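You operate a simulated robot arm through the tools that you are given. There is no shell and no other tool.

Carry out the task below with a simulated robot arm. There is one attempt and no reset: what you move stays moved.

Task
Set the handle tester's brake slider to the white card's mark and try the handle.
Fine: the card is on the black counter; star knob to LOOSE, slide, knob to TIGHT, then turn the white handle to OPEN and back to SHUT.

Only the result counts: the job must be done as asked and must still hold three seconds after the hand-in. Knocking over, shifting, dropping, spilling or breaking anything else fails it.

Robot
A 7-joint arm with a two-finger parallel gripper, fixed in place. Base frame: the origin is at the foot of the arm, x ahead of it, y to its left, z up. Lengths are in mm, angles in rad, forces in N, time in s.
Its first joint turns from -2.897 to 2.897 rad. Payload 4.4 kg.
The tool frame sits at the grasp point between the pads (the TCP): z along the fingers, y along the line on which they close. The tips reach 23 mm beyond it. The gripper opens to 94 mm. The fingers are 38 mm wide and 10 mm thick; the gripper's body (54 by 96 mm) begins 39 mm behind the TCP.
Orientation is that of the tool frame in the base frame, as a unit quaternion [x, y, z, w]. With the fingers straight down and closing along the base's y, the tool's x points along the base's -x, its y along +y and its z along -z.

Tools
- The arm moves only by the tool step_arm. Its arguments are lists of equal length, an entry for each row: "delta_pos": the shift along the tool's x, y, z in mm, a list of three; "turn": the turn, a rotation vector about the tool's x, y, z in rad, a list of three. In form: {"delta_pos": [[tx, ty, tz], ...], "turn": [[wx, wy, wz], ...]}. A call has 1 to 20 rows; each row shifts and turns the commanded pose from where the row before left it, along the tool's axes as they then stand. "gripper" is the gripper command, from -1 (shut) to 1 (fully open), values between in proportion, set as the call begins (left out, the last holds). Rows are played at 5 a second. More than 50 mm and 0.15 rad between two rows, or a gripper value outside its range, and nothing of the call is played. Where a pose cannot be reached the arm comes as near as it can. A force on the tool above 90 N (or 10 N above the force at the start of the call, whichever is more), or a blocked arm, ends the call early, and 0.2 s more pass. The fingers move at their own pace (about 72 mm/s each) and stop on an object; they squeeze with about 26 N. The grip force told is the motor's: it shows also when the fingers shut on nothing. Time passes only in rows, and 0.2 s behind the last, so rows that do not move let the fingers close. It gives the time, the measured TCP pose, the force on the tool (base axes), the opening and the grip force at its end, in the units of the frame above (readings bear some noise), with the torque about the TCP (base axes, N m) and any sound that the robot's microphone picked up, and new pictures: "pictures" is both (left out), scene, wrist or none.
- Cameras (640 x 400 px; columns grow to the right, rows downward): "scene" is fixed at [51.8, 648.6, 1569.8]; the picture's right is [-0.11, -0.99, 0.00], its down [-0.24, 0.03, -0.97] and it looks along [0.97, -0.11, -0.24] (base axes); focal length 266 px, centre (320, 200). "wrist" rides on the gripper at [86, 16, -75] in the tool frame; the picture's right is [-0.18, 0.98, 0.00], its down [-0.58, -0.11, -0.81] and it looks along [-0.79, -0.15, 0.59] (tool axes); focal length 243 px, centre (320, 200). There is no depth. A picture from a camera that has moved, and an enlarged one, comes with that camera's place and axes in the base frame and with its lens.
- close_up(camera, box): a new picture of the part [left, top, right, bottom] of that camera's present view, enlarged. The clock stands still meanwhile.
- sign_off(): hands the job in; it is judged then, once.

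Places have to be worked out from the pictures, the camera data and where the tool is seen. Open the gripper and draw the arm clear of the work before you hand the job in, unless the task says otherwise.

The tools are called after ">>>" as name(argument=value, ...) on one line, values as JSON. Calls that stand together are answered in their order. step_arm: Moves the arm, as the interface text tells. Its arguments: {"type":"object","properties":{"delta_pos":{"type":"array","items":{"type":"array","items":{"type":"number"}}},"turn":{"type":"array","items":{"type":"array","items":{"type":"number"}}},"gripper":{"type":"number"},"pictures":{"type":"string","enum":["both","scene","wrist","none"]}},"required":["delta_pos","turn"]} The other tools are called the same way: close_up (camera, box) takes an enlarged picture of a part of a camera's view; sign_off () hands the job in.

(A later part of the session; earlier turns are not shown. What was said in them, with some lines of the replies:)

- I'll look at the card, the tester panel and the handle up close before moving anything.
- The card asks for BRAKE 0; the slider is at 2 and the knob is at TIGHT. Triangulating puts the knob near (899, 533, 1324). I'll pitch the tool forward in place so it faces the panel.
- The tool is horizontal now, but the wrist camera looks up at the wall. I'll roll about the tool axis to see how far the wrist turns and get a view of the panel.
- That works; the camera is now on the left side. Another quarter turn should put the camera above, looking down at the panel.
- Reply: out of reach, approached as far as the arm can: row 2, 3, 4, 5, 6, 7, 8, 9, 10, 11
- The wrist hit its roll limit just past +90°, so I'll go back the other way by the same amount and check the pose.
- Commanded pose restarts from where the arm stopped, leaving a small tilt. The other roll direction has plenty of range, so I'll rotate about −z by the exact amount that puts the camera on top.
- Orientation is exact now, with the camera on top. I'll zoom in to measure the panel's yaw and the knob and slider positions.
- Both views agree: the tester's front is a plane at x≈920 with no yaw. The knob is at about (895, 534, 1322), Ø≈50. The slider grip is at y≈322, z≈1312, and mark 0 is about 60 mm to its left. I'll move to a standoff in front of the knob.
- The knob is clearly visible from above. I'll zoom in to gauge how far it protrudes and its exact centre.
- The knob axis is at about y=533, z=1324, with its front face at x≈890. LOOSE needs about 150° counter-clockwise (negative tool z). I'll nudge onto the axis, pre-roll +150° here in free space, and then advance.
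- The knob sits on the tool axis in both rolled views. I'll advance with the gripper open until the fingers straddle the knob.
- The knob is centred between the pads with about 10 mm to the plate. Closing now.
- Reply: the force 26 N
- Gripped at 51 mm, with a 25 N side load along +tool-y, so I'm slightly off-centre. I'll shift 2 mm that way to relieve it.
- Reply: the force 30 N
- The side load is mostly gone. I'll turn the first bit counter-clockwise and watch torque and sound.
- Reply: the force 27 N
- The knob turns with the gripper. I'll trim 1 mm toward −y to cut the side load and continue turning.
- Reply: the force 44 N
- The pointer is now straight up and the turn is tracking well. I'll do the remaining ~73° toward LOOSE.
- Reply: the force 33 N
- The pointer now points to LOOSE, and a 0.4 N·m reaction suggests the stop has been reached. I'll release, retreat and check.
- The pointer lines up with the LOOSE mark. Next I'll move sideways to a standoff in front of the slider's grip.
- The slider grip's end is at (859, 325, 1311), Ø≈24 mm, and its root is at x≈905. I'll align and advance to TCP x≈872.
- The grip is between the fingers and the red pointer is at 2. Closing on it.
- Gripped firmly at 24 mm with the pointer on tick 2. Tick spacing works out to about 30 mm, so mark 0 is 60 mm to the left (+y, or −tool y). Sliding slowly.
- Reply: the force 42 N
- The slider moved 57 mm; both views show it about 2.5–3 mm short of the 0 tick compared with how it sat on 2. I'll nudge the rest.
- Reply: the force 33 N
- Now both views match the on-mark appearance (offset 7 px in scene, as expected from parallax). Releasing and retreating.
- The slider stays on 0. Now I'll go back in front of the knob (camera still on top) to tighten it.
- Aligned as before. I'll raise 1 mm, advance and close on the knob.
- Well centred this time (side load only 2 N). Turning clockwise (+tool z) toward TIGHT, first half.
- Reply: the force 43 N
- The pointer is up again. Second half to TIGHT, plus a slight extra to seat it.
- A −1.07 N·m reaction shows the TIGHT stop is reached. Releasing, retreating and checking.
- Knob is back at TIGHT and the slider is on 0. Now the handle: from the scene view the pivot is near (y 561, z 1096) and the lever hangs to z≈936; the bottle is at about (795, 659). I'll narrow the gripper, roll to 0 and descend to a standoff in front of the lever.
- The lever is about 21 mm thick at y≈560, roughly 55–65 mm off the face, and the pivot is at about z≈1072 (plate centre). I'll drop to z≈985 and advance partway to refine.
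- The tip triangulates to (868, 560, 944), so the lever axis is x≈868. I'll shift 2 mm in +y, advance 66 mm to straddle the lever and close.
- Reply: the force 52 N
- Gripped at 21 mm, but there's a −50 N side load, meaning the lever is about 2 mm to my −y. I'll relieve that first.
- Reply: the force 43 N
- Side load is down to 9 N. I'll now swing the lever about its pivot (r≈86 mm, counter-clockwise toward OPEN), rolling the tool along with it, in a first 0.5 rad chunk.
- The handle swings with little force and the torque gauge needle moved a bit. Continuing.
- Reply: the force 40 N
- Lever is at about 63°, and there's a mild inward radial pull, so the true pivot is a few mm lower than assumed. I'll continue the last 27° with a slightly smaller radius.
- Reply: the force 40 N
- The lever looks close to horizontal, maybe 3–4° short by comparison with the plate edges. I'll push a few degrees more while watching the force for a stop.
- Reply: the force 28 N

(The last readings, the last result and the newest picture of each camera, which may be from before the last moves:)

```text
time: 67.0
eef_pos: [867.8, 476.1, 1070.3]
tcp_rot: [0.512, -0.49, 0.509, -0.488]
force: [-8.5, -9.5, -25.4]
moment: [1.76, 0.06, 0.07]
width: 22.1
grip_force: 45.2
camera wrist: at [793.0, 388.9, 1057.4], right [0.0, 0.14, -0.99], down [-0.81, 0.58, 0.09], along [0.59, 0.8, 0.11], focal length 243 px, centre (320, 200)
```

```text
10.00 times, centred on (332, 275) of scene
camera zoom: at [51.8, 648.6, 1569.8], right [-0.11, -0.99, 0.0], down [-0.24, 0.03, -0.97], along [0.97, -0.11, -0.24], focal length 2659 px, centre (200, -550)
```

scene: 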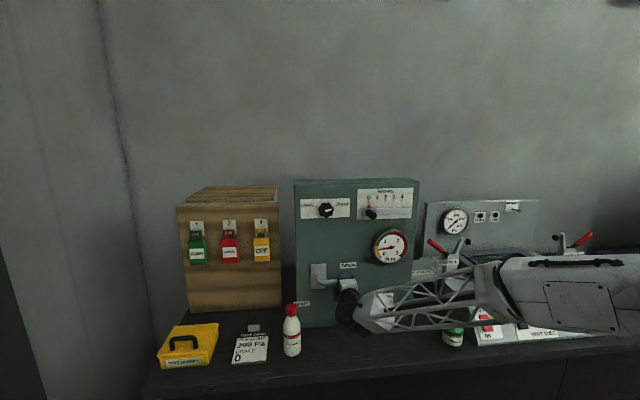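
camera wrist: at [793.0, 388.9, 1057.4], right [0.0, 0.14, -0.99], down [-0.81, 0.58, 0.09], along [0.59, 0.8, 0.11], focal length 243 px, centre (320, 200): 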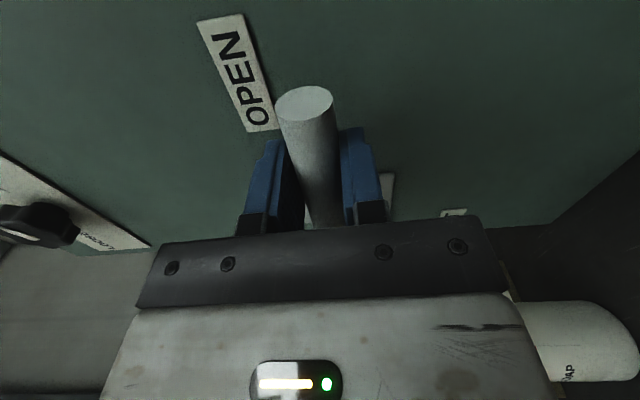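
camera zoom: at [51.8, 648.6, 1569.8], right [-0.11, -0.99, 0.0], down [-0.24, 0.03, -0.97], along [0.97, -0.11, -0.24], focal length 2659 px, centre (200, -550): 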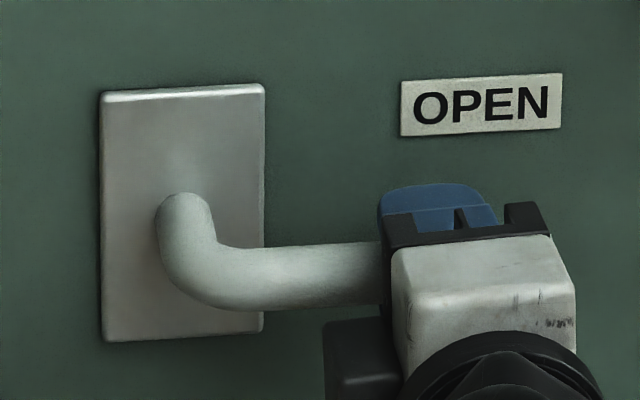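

The lever won't move further (z stuck at 1070, force rising), so the OPEN stop is reached. Now I'll unload and swing it back clockwise toward SHUT, in two chunks.

>>> step_arm(delta_pos=[[0, 4.5, 0], [-0.4, 8.2, 0], [-0.4, 8.2, 0], [-0.4, 8.2, 0], [-0.4, 8.2, 0], [-0.4, 8.2, 0], [-0.4, 8.2, 0], [-0.4, 8.2, 0], [-0.4, 8.2, 0], [0, 0, 0]], turn=[[0, 0, 0.035], [0, 0, 0.098], [0, 0, 0.098], [0, 0, 0.098], [0, 0, 0.098], [0, 0, 0.098], [0, 0, 0.098], [0, 0, 0.098], [0, 0, 0.098], [0, 0, 0]])

```text
time: 69.2
eef_pos: [865.8, 500.6, 1011.1]
tcp_rot: [-0.272, 0.652, -0.272, 0.653]
force: [41.1, 2.5, 12.1]
moment: [0.39, 0.03, -0.01]
width: 21.0
grip_force: 44.9
camera wrist: at [792.4, 450.6, 937.7], right [0.0, 0.82, -0.57], down [-0.81, 0.34, 0.49], along [0.59, 0.46, 0.66], focal length 243 px, centre (320, 200)
```

scene: 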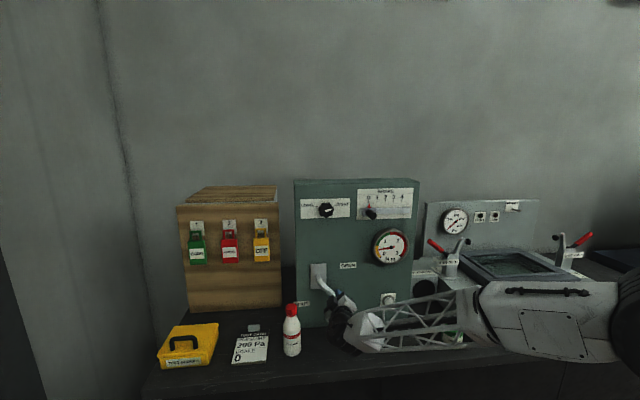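
wrist: 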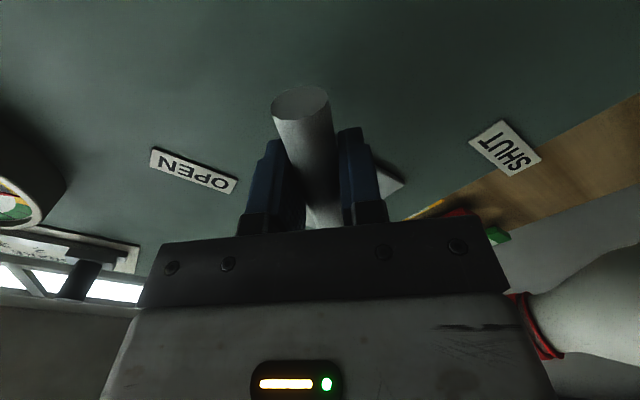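

Halfway back, forces small. Second half to SHUT.

>>> step_arm(delta_pos=[[-0.4, 8.2, 0], [-0.4, 8.2, 0], [-0.4, 8.2, 0], [-0.4, 8.2, 0], [-0.4, 8.2, 0], [-0.4, 8.2, 0], [-0.4, 8.2, 0], [-0.4, 8.2, 0], [0, 0, 0]], turn=[[0, 0, 0.098], [0, 0, 0.098], [0, 0, 0.098], [0, 0, 0.098], [0, 0, 0.098], [0, 0, 0.098], [0, 0, 0.098], [0, 0, 0.098], [0, 0, 0]])

>>> close_up(camera="scene", box=[285, 255, 381, 315])

```text
time: 71.2
eef_pos: [866.1, 559.2, 985.8]
tcp_rot: [-0.003, 0.707, -0.002, 0.707]
force: [-15.4, -6.8, 16.2]
moment: [0.79, -0.53, -0.03]
width: 20.5
grip_force: 45.0
camera wrist: at [791.9, 575.3, 898.4], right [0.0, 0.98, 0.18], down [-0.81, -0.11, 0.58], along [0.59, -0.14, 0.79], focal length 243 px, centre (320, 200)
```

scene: 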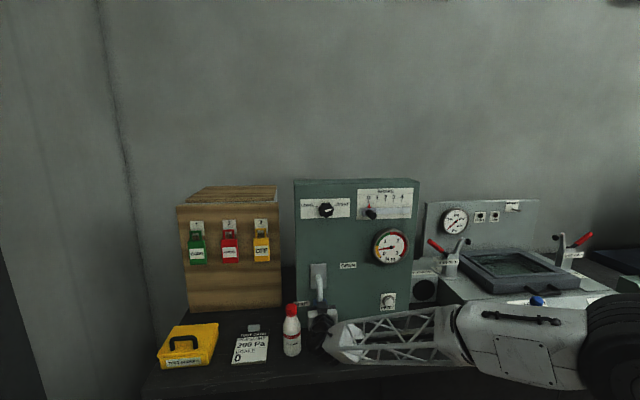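
wrist: 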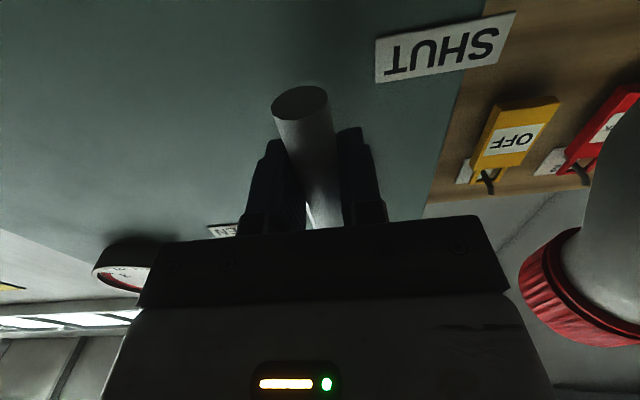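

```text
6.67 times, centred on (333, 285) of scene
camera zoom: at [51.8, 648.6, 1569.8], right [-0.11, -0.99, 0.0], down [-0.24, 0.03, -0.97], along [0.97, -0.11, -0.24], focal length 1772 px, centre (233, -367)
```

zoom: 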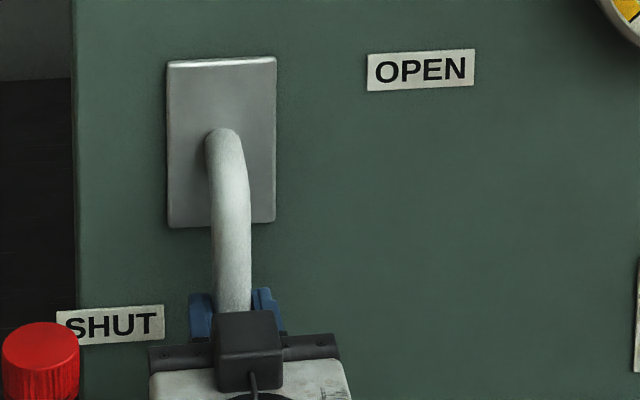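

The lever hangs straight down again. I'll press it 2 mm further to seat it at the SHUT stop, then release.

>>> step_arm(delta_pos=[[0, 1.5, 0], [0, 1.0, 0], [0, 0, 0]], turn=[[0, 0, 0.01], [0, 0, 0], [0, 0, 0]], pictures="none")

```text
time: 72.0
eef_pos: [867.2, 560.1, 986.0]
tcp_rot: [0.002, 0.707, 0.0, 0.707]
force: [-35.8, -48.8, 19.5]
moment: [-0.3, -0.11, -0.33]
width: 20.9
grip_force: 45.1
```

−49 N at y=560, the same as at the start: seated on the SHUT stop. I'll relieve the load, open just enough, and back straight out.

>>> step_arm(delta_pos=[[0, -2, 0], [0, 0, 0]], turn=[[0, 0, 0], [0, 0, 0]], pictures="none")

>>> step_arm(delta_pos=[[0, 0, 0], [0, 0, 0], [0, 0, 0], [0, 0, 0]], turn=[[0, 0, 0], [0, 0, 0], [0, 0, 0], [0, 0, 0]], gripper=0.1, pictures="wrist")

>>> step_arm(delta_pos=[[0, 0, -20], [0, 0, -30], [0, 0, -35], [0, 0, -40], [0, 0, -40], [0, 0, 0]], turn=[[0, 0, 0], [0, 0, 0], [0, 0, 0], [0, 0, 0], [0, 0, 0], [0, 0, 0]])

```text
time: 72.6
eef_pos: [866.2, 560.8, 984.1]
tcp_rot: [0.0, 0.707, 0.001, 0.707]
force: [-13.5, -15.6, 14.8]
moment: [-0.28, 0.56, 0.02]
width: 20.6
grip_force: 45.3
```

```text
time: 73.6
eef_pos: [867.7, 560.1, 984.7]
tcp_rot: [0.001, 0.707, 0.0, 0.707]
force: [-0.7, -1.2, 0.9]
moment: [0.0, 0.02, 0.03]
width: 51.6
grip_force: 0.1
camera wrist: at [792.6, 576.2, 897.7], right [0.0, 0.98, 0.19], down [-0.81, -0.11, 0.58], along [0.59, -0.15, 0.79], focal length 243 px, centre (320, 200)
```

wrist: 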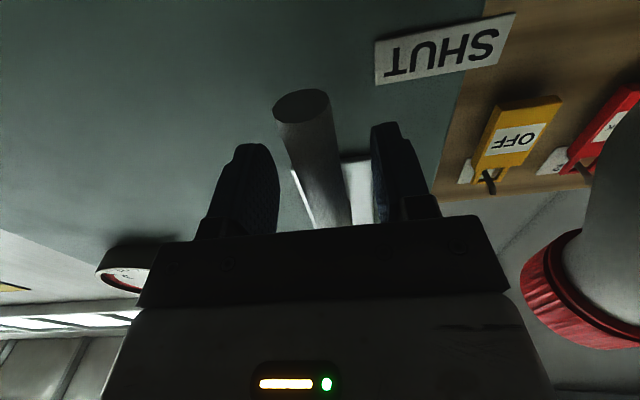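

```text
time: 75.0
eef_pos: [702.7, 557.9, 985.4]
tcp_rot: [0.001, 0.707, 0.001, 0.707]
force: [0.3, -0.2, 0.2]
moment: [-0.01, 0.02, -0.01]
width: 51.8
grip_force: 0.1
camera wrist: at [627.8, 574.9, 899.8], right [0.0, 0.98, 0.19], down [-0.81, -0.11, 0.58], along [0.59, -0.15, 0.79], focal length 243 px, centre (320, 200)
```

scene: 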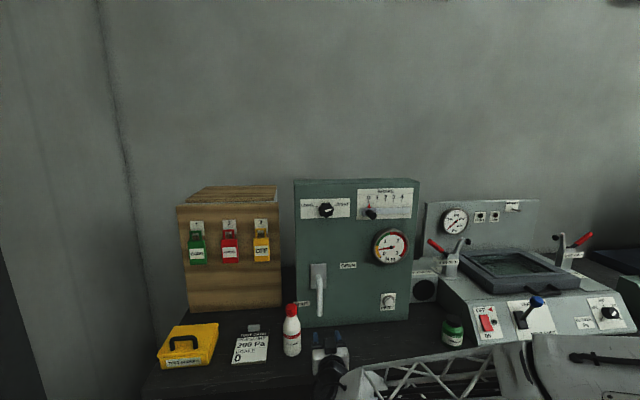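
wrist: 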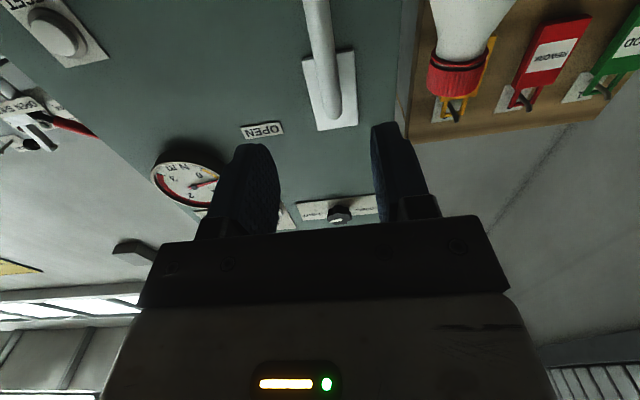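

Clear of the lever. I'll check the final states of the knob, slider, gauge and handle.

>>> close_up(camera="scene", box=[290, 175, 425, 260])

>>> close_up(camera="scene", box=[290, 250, 420, 332])

>>> close_up(camera="scene", box=[150, 300, 310, 375])

```text
4.71 times, centred on (358, 218) of scene
camera zoom: at [51.8, 648.6, 1569.8], right [-0.11, -0.99, 0.0], down [-0.24, 0.03, -0.97], along [0.97, -0.11, -0.24], focal length 1251 px, centre (144, 118)
```

zoom: 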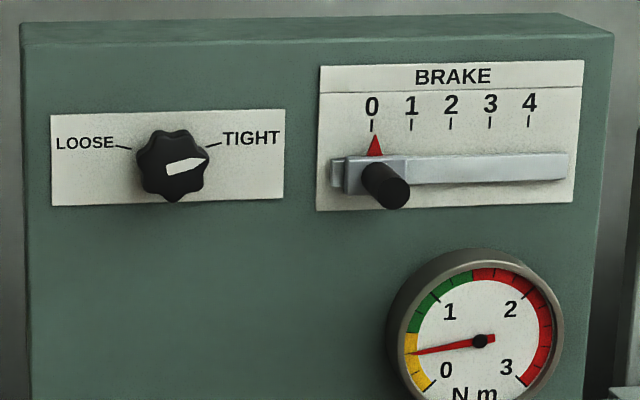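

```text
4.88 times, centred on (355, 291) of scene
camera zoom: at [51.8, 648.6, 1569.8], right [-0.11, -0.99, 0.0], down [-0.24, 0.03, -0.97], along [0.97, -0.11, -0.24], focal length 1297 px, centre (149, -244)
```

zoom: 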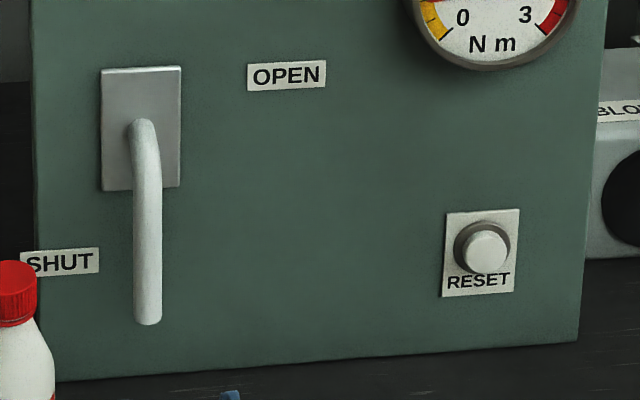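

```text
4.00 times, centred on (230, 338) of scene
camera zoom: at [51.8, 648.6, 1569.8], right [-0.11, -0.99, 0.0], down [-0.24, 0.03, -0.97], along [0.97, -0.11, -0.24], focal length 1064 px, centre (680, -350)
```

zoom: 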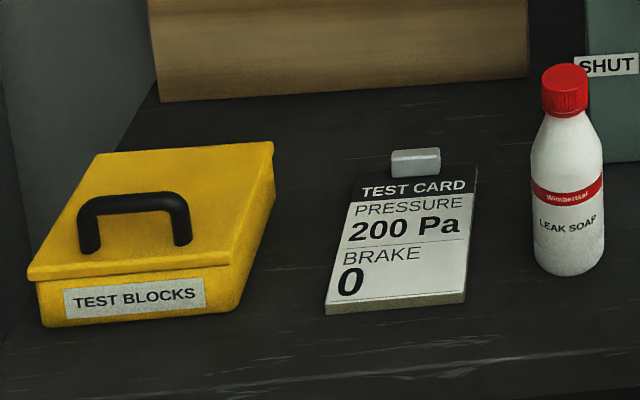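

Everything reads right: knob TIGHT, pointer on 0, handle at SHUT as at the start, and card, bottle and box undisturbed. I'll open the gripper and draw the arm back and up.

>>> step_arm(delta_pos=[[0, 0, -30], [0, 0, -30], [-20, 0, -30], [-40, 0, -10], [-40, 0, 0], [-40, 0, 0], [-40, 0, 0], [-40, 0, 0], [-40, 0, 0], [-40, 0, 0], [0, 0, 0], [0, 0, 0]], turn=[[0, 0, 0], [0, 0, 0], [0, 0, 0], [0, 0, 0], [0, 0, 0], [0, 0, 0], [0, 0, 0], [0, 0, 0], [0, 0, 0], [0, 0, 0], [0, 0, 0], [0, 0, 0]], gripper=1)

>>> close_up(camera="scene", box=[340, 180, 420, 230])

```text
time: 77.6
eef_pos: [602.8, 556.5, 1286.5]
tcp_rot: [0.001, 0.707, 0.001, 0.707]
force: [-0.7, 0.4, -0.1]
moment: [0.0, -0.04, 0.01]
width: 94.4
grip_force: 0.0
camera wrist: at [527.9, 573.2, 1199.7], right [0.0, 0.98, 0.19], down [-0.81, -0.11, 0.58], along [0.59, -0.15, 0.79], focal length 243 px, centre (320, 200)
```

scene: 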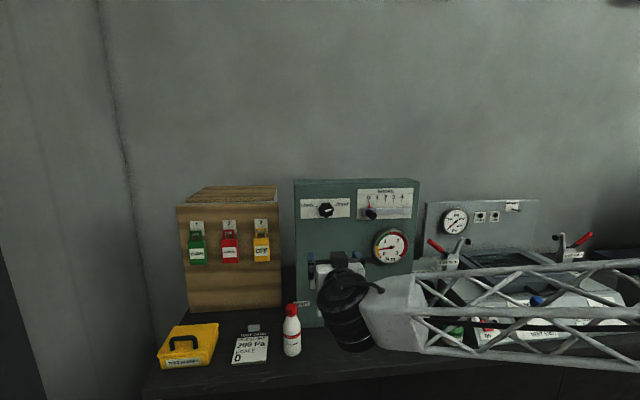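
wrist: 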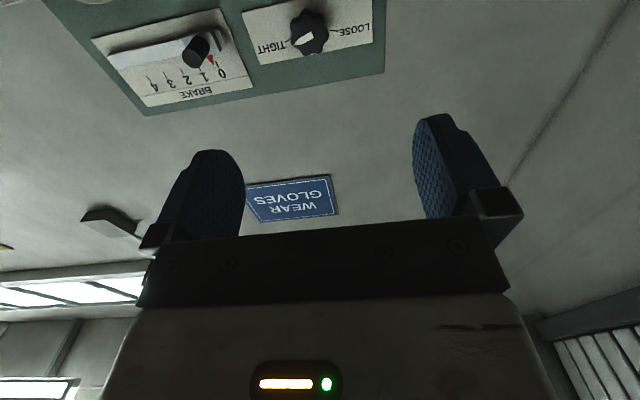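

```text
8.00 times, centred on (380, 205) of scene
camera zoom: at [51.8, 648.6, 1569.8], right [-0.11, -0.99, 0.0], down [-0.24, 0.03, -0.97], along [0.97, -0.11, -0.24], focal length 2127 px, centre (-160, 160)
```

zoom: 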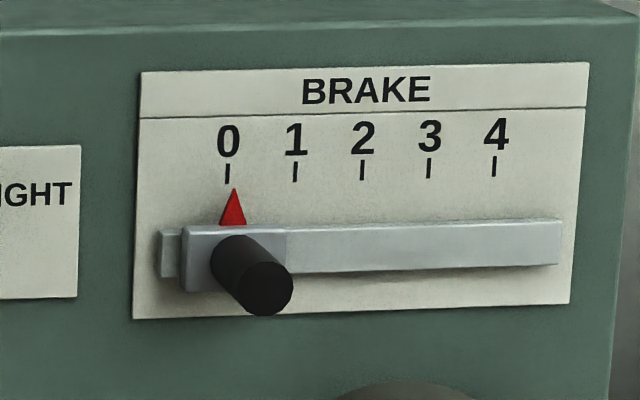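

I'll do one last parallax check of the pointer from the wrist camera's different angle before handing in.

>>> close_up(camera="wrist", box=[140, 20, 260, 95])

```text
5.33 times, centred on (200, 58) of wrist
camera zoom: at [527.9, 573.2, 1199.7], right [0.0, 0.98, 0.19], down [-0.81, -0.11, 0.58], along [0.59, -0.15, 0.79], focal length 1294 px, centre (960, 960)
```

zoom: 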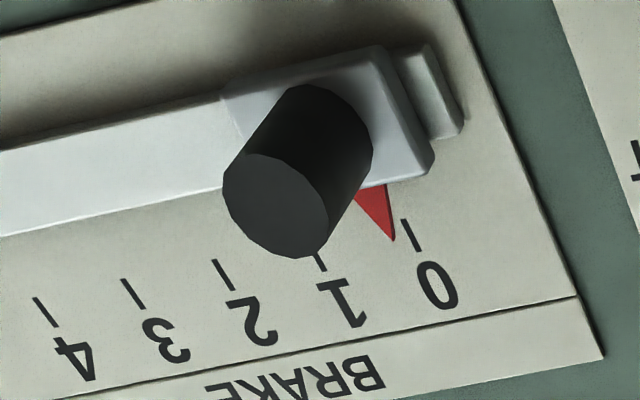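

Triangulating the pointer tip and the 0 tick from both cameras puts them within about 1 mm. All steps are done, the gripper is open and the arm is clear, so I'm handing in.

>>> sign_off()

```text
The job is handed in.
```

I set the brake slider to 0, the card's mark, and tried the handle. I've handed the job in, but no verdict came back.

- **Slider:** the red pointer is within about 1 mm of the 0 tick, going by both cameras. I turned the star knob to LOOSE, slid the slider from 2 to 0, then turned the knob back to TIGHT until it stopped.
- **Handle:** I swung the white handle to its OPEN stop and back to its SHUT stop. It hangs where it did at the start.
- **Torque gauge:** the needle moved up to about 0.45 N·m and is still there. I didn't press RESET, since the task didn't ask for it.
- **Surroundings:** the card, the soap bottle and the yellow box look undisturbed. The gripper is open and the arm is drawn back from the tester.
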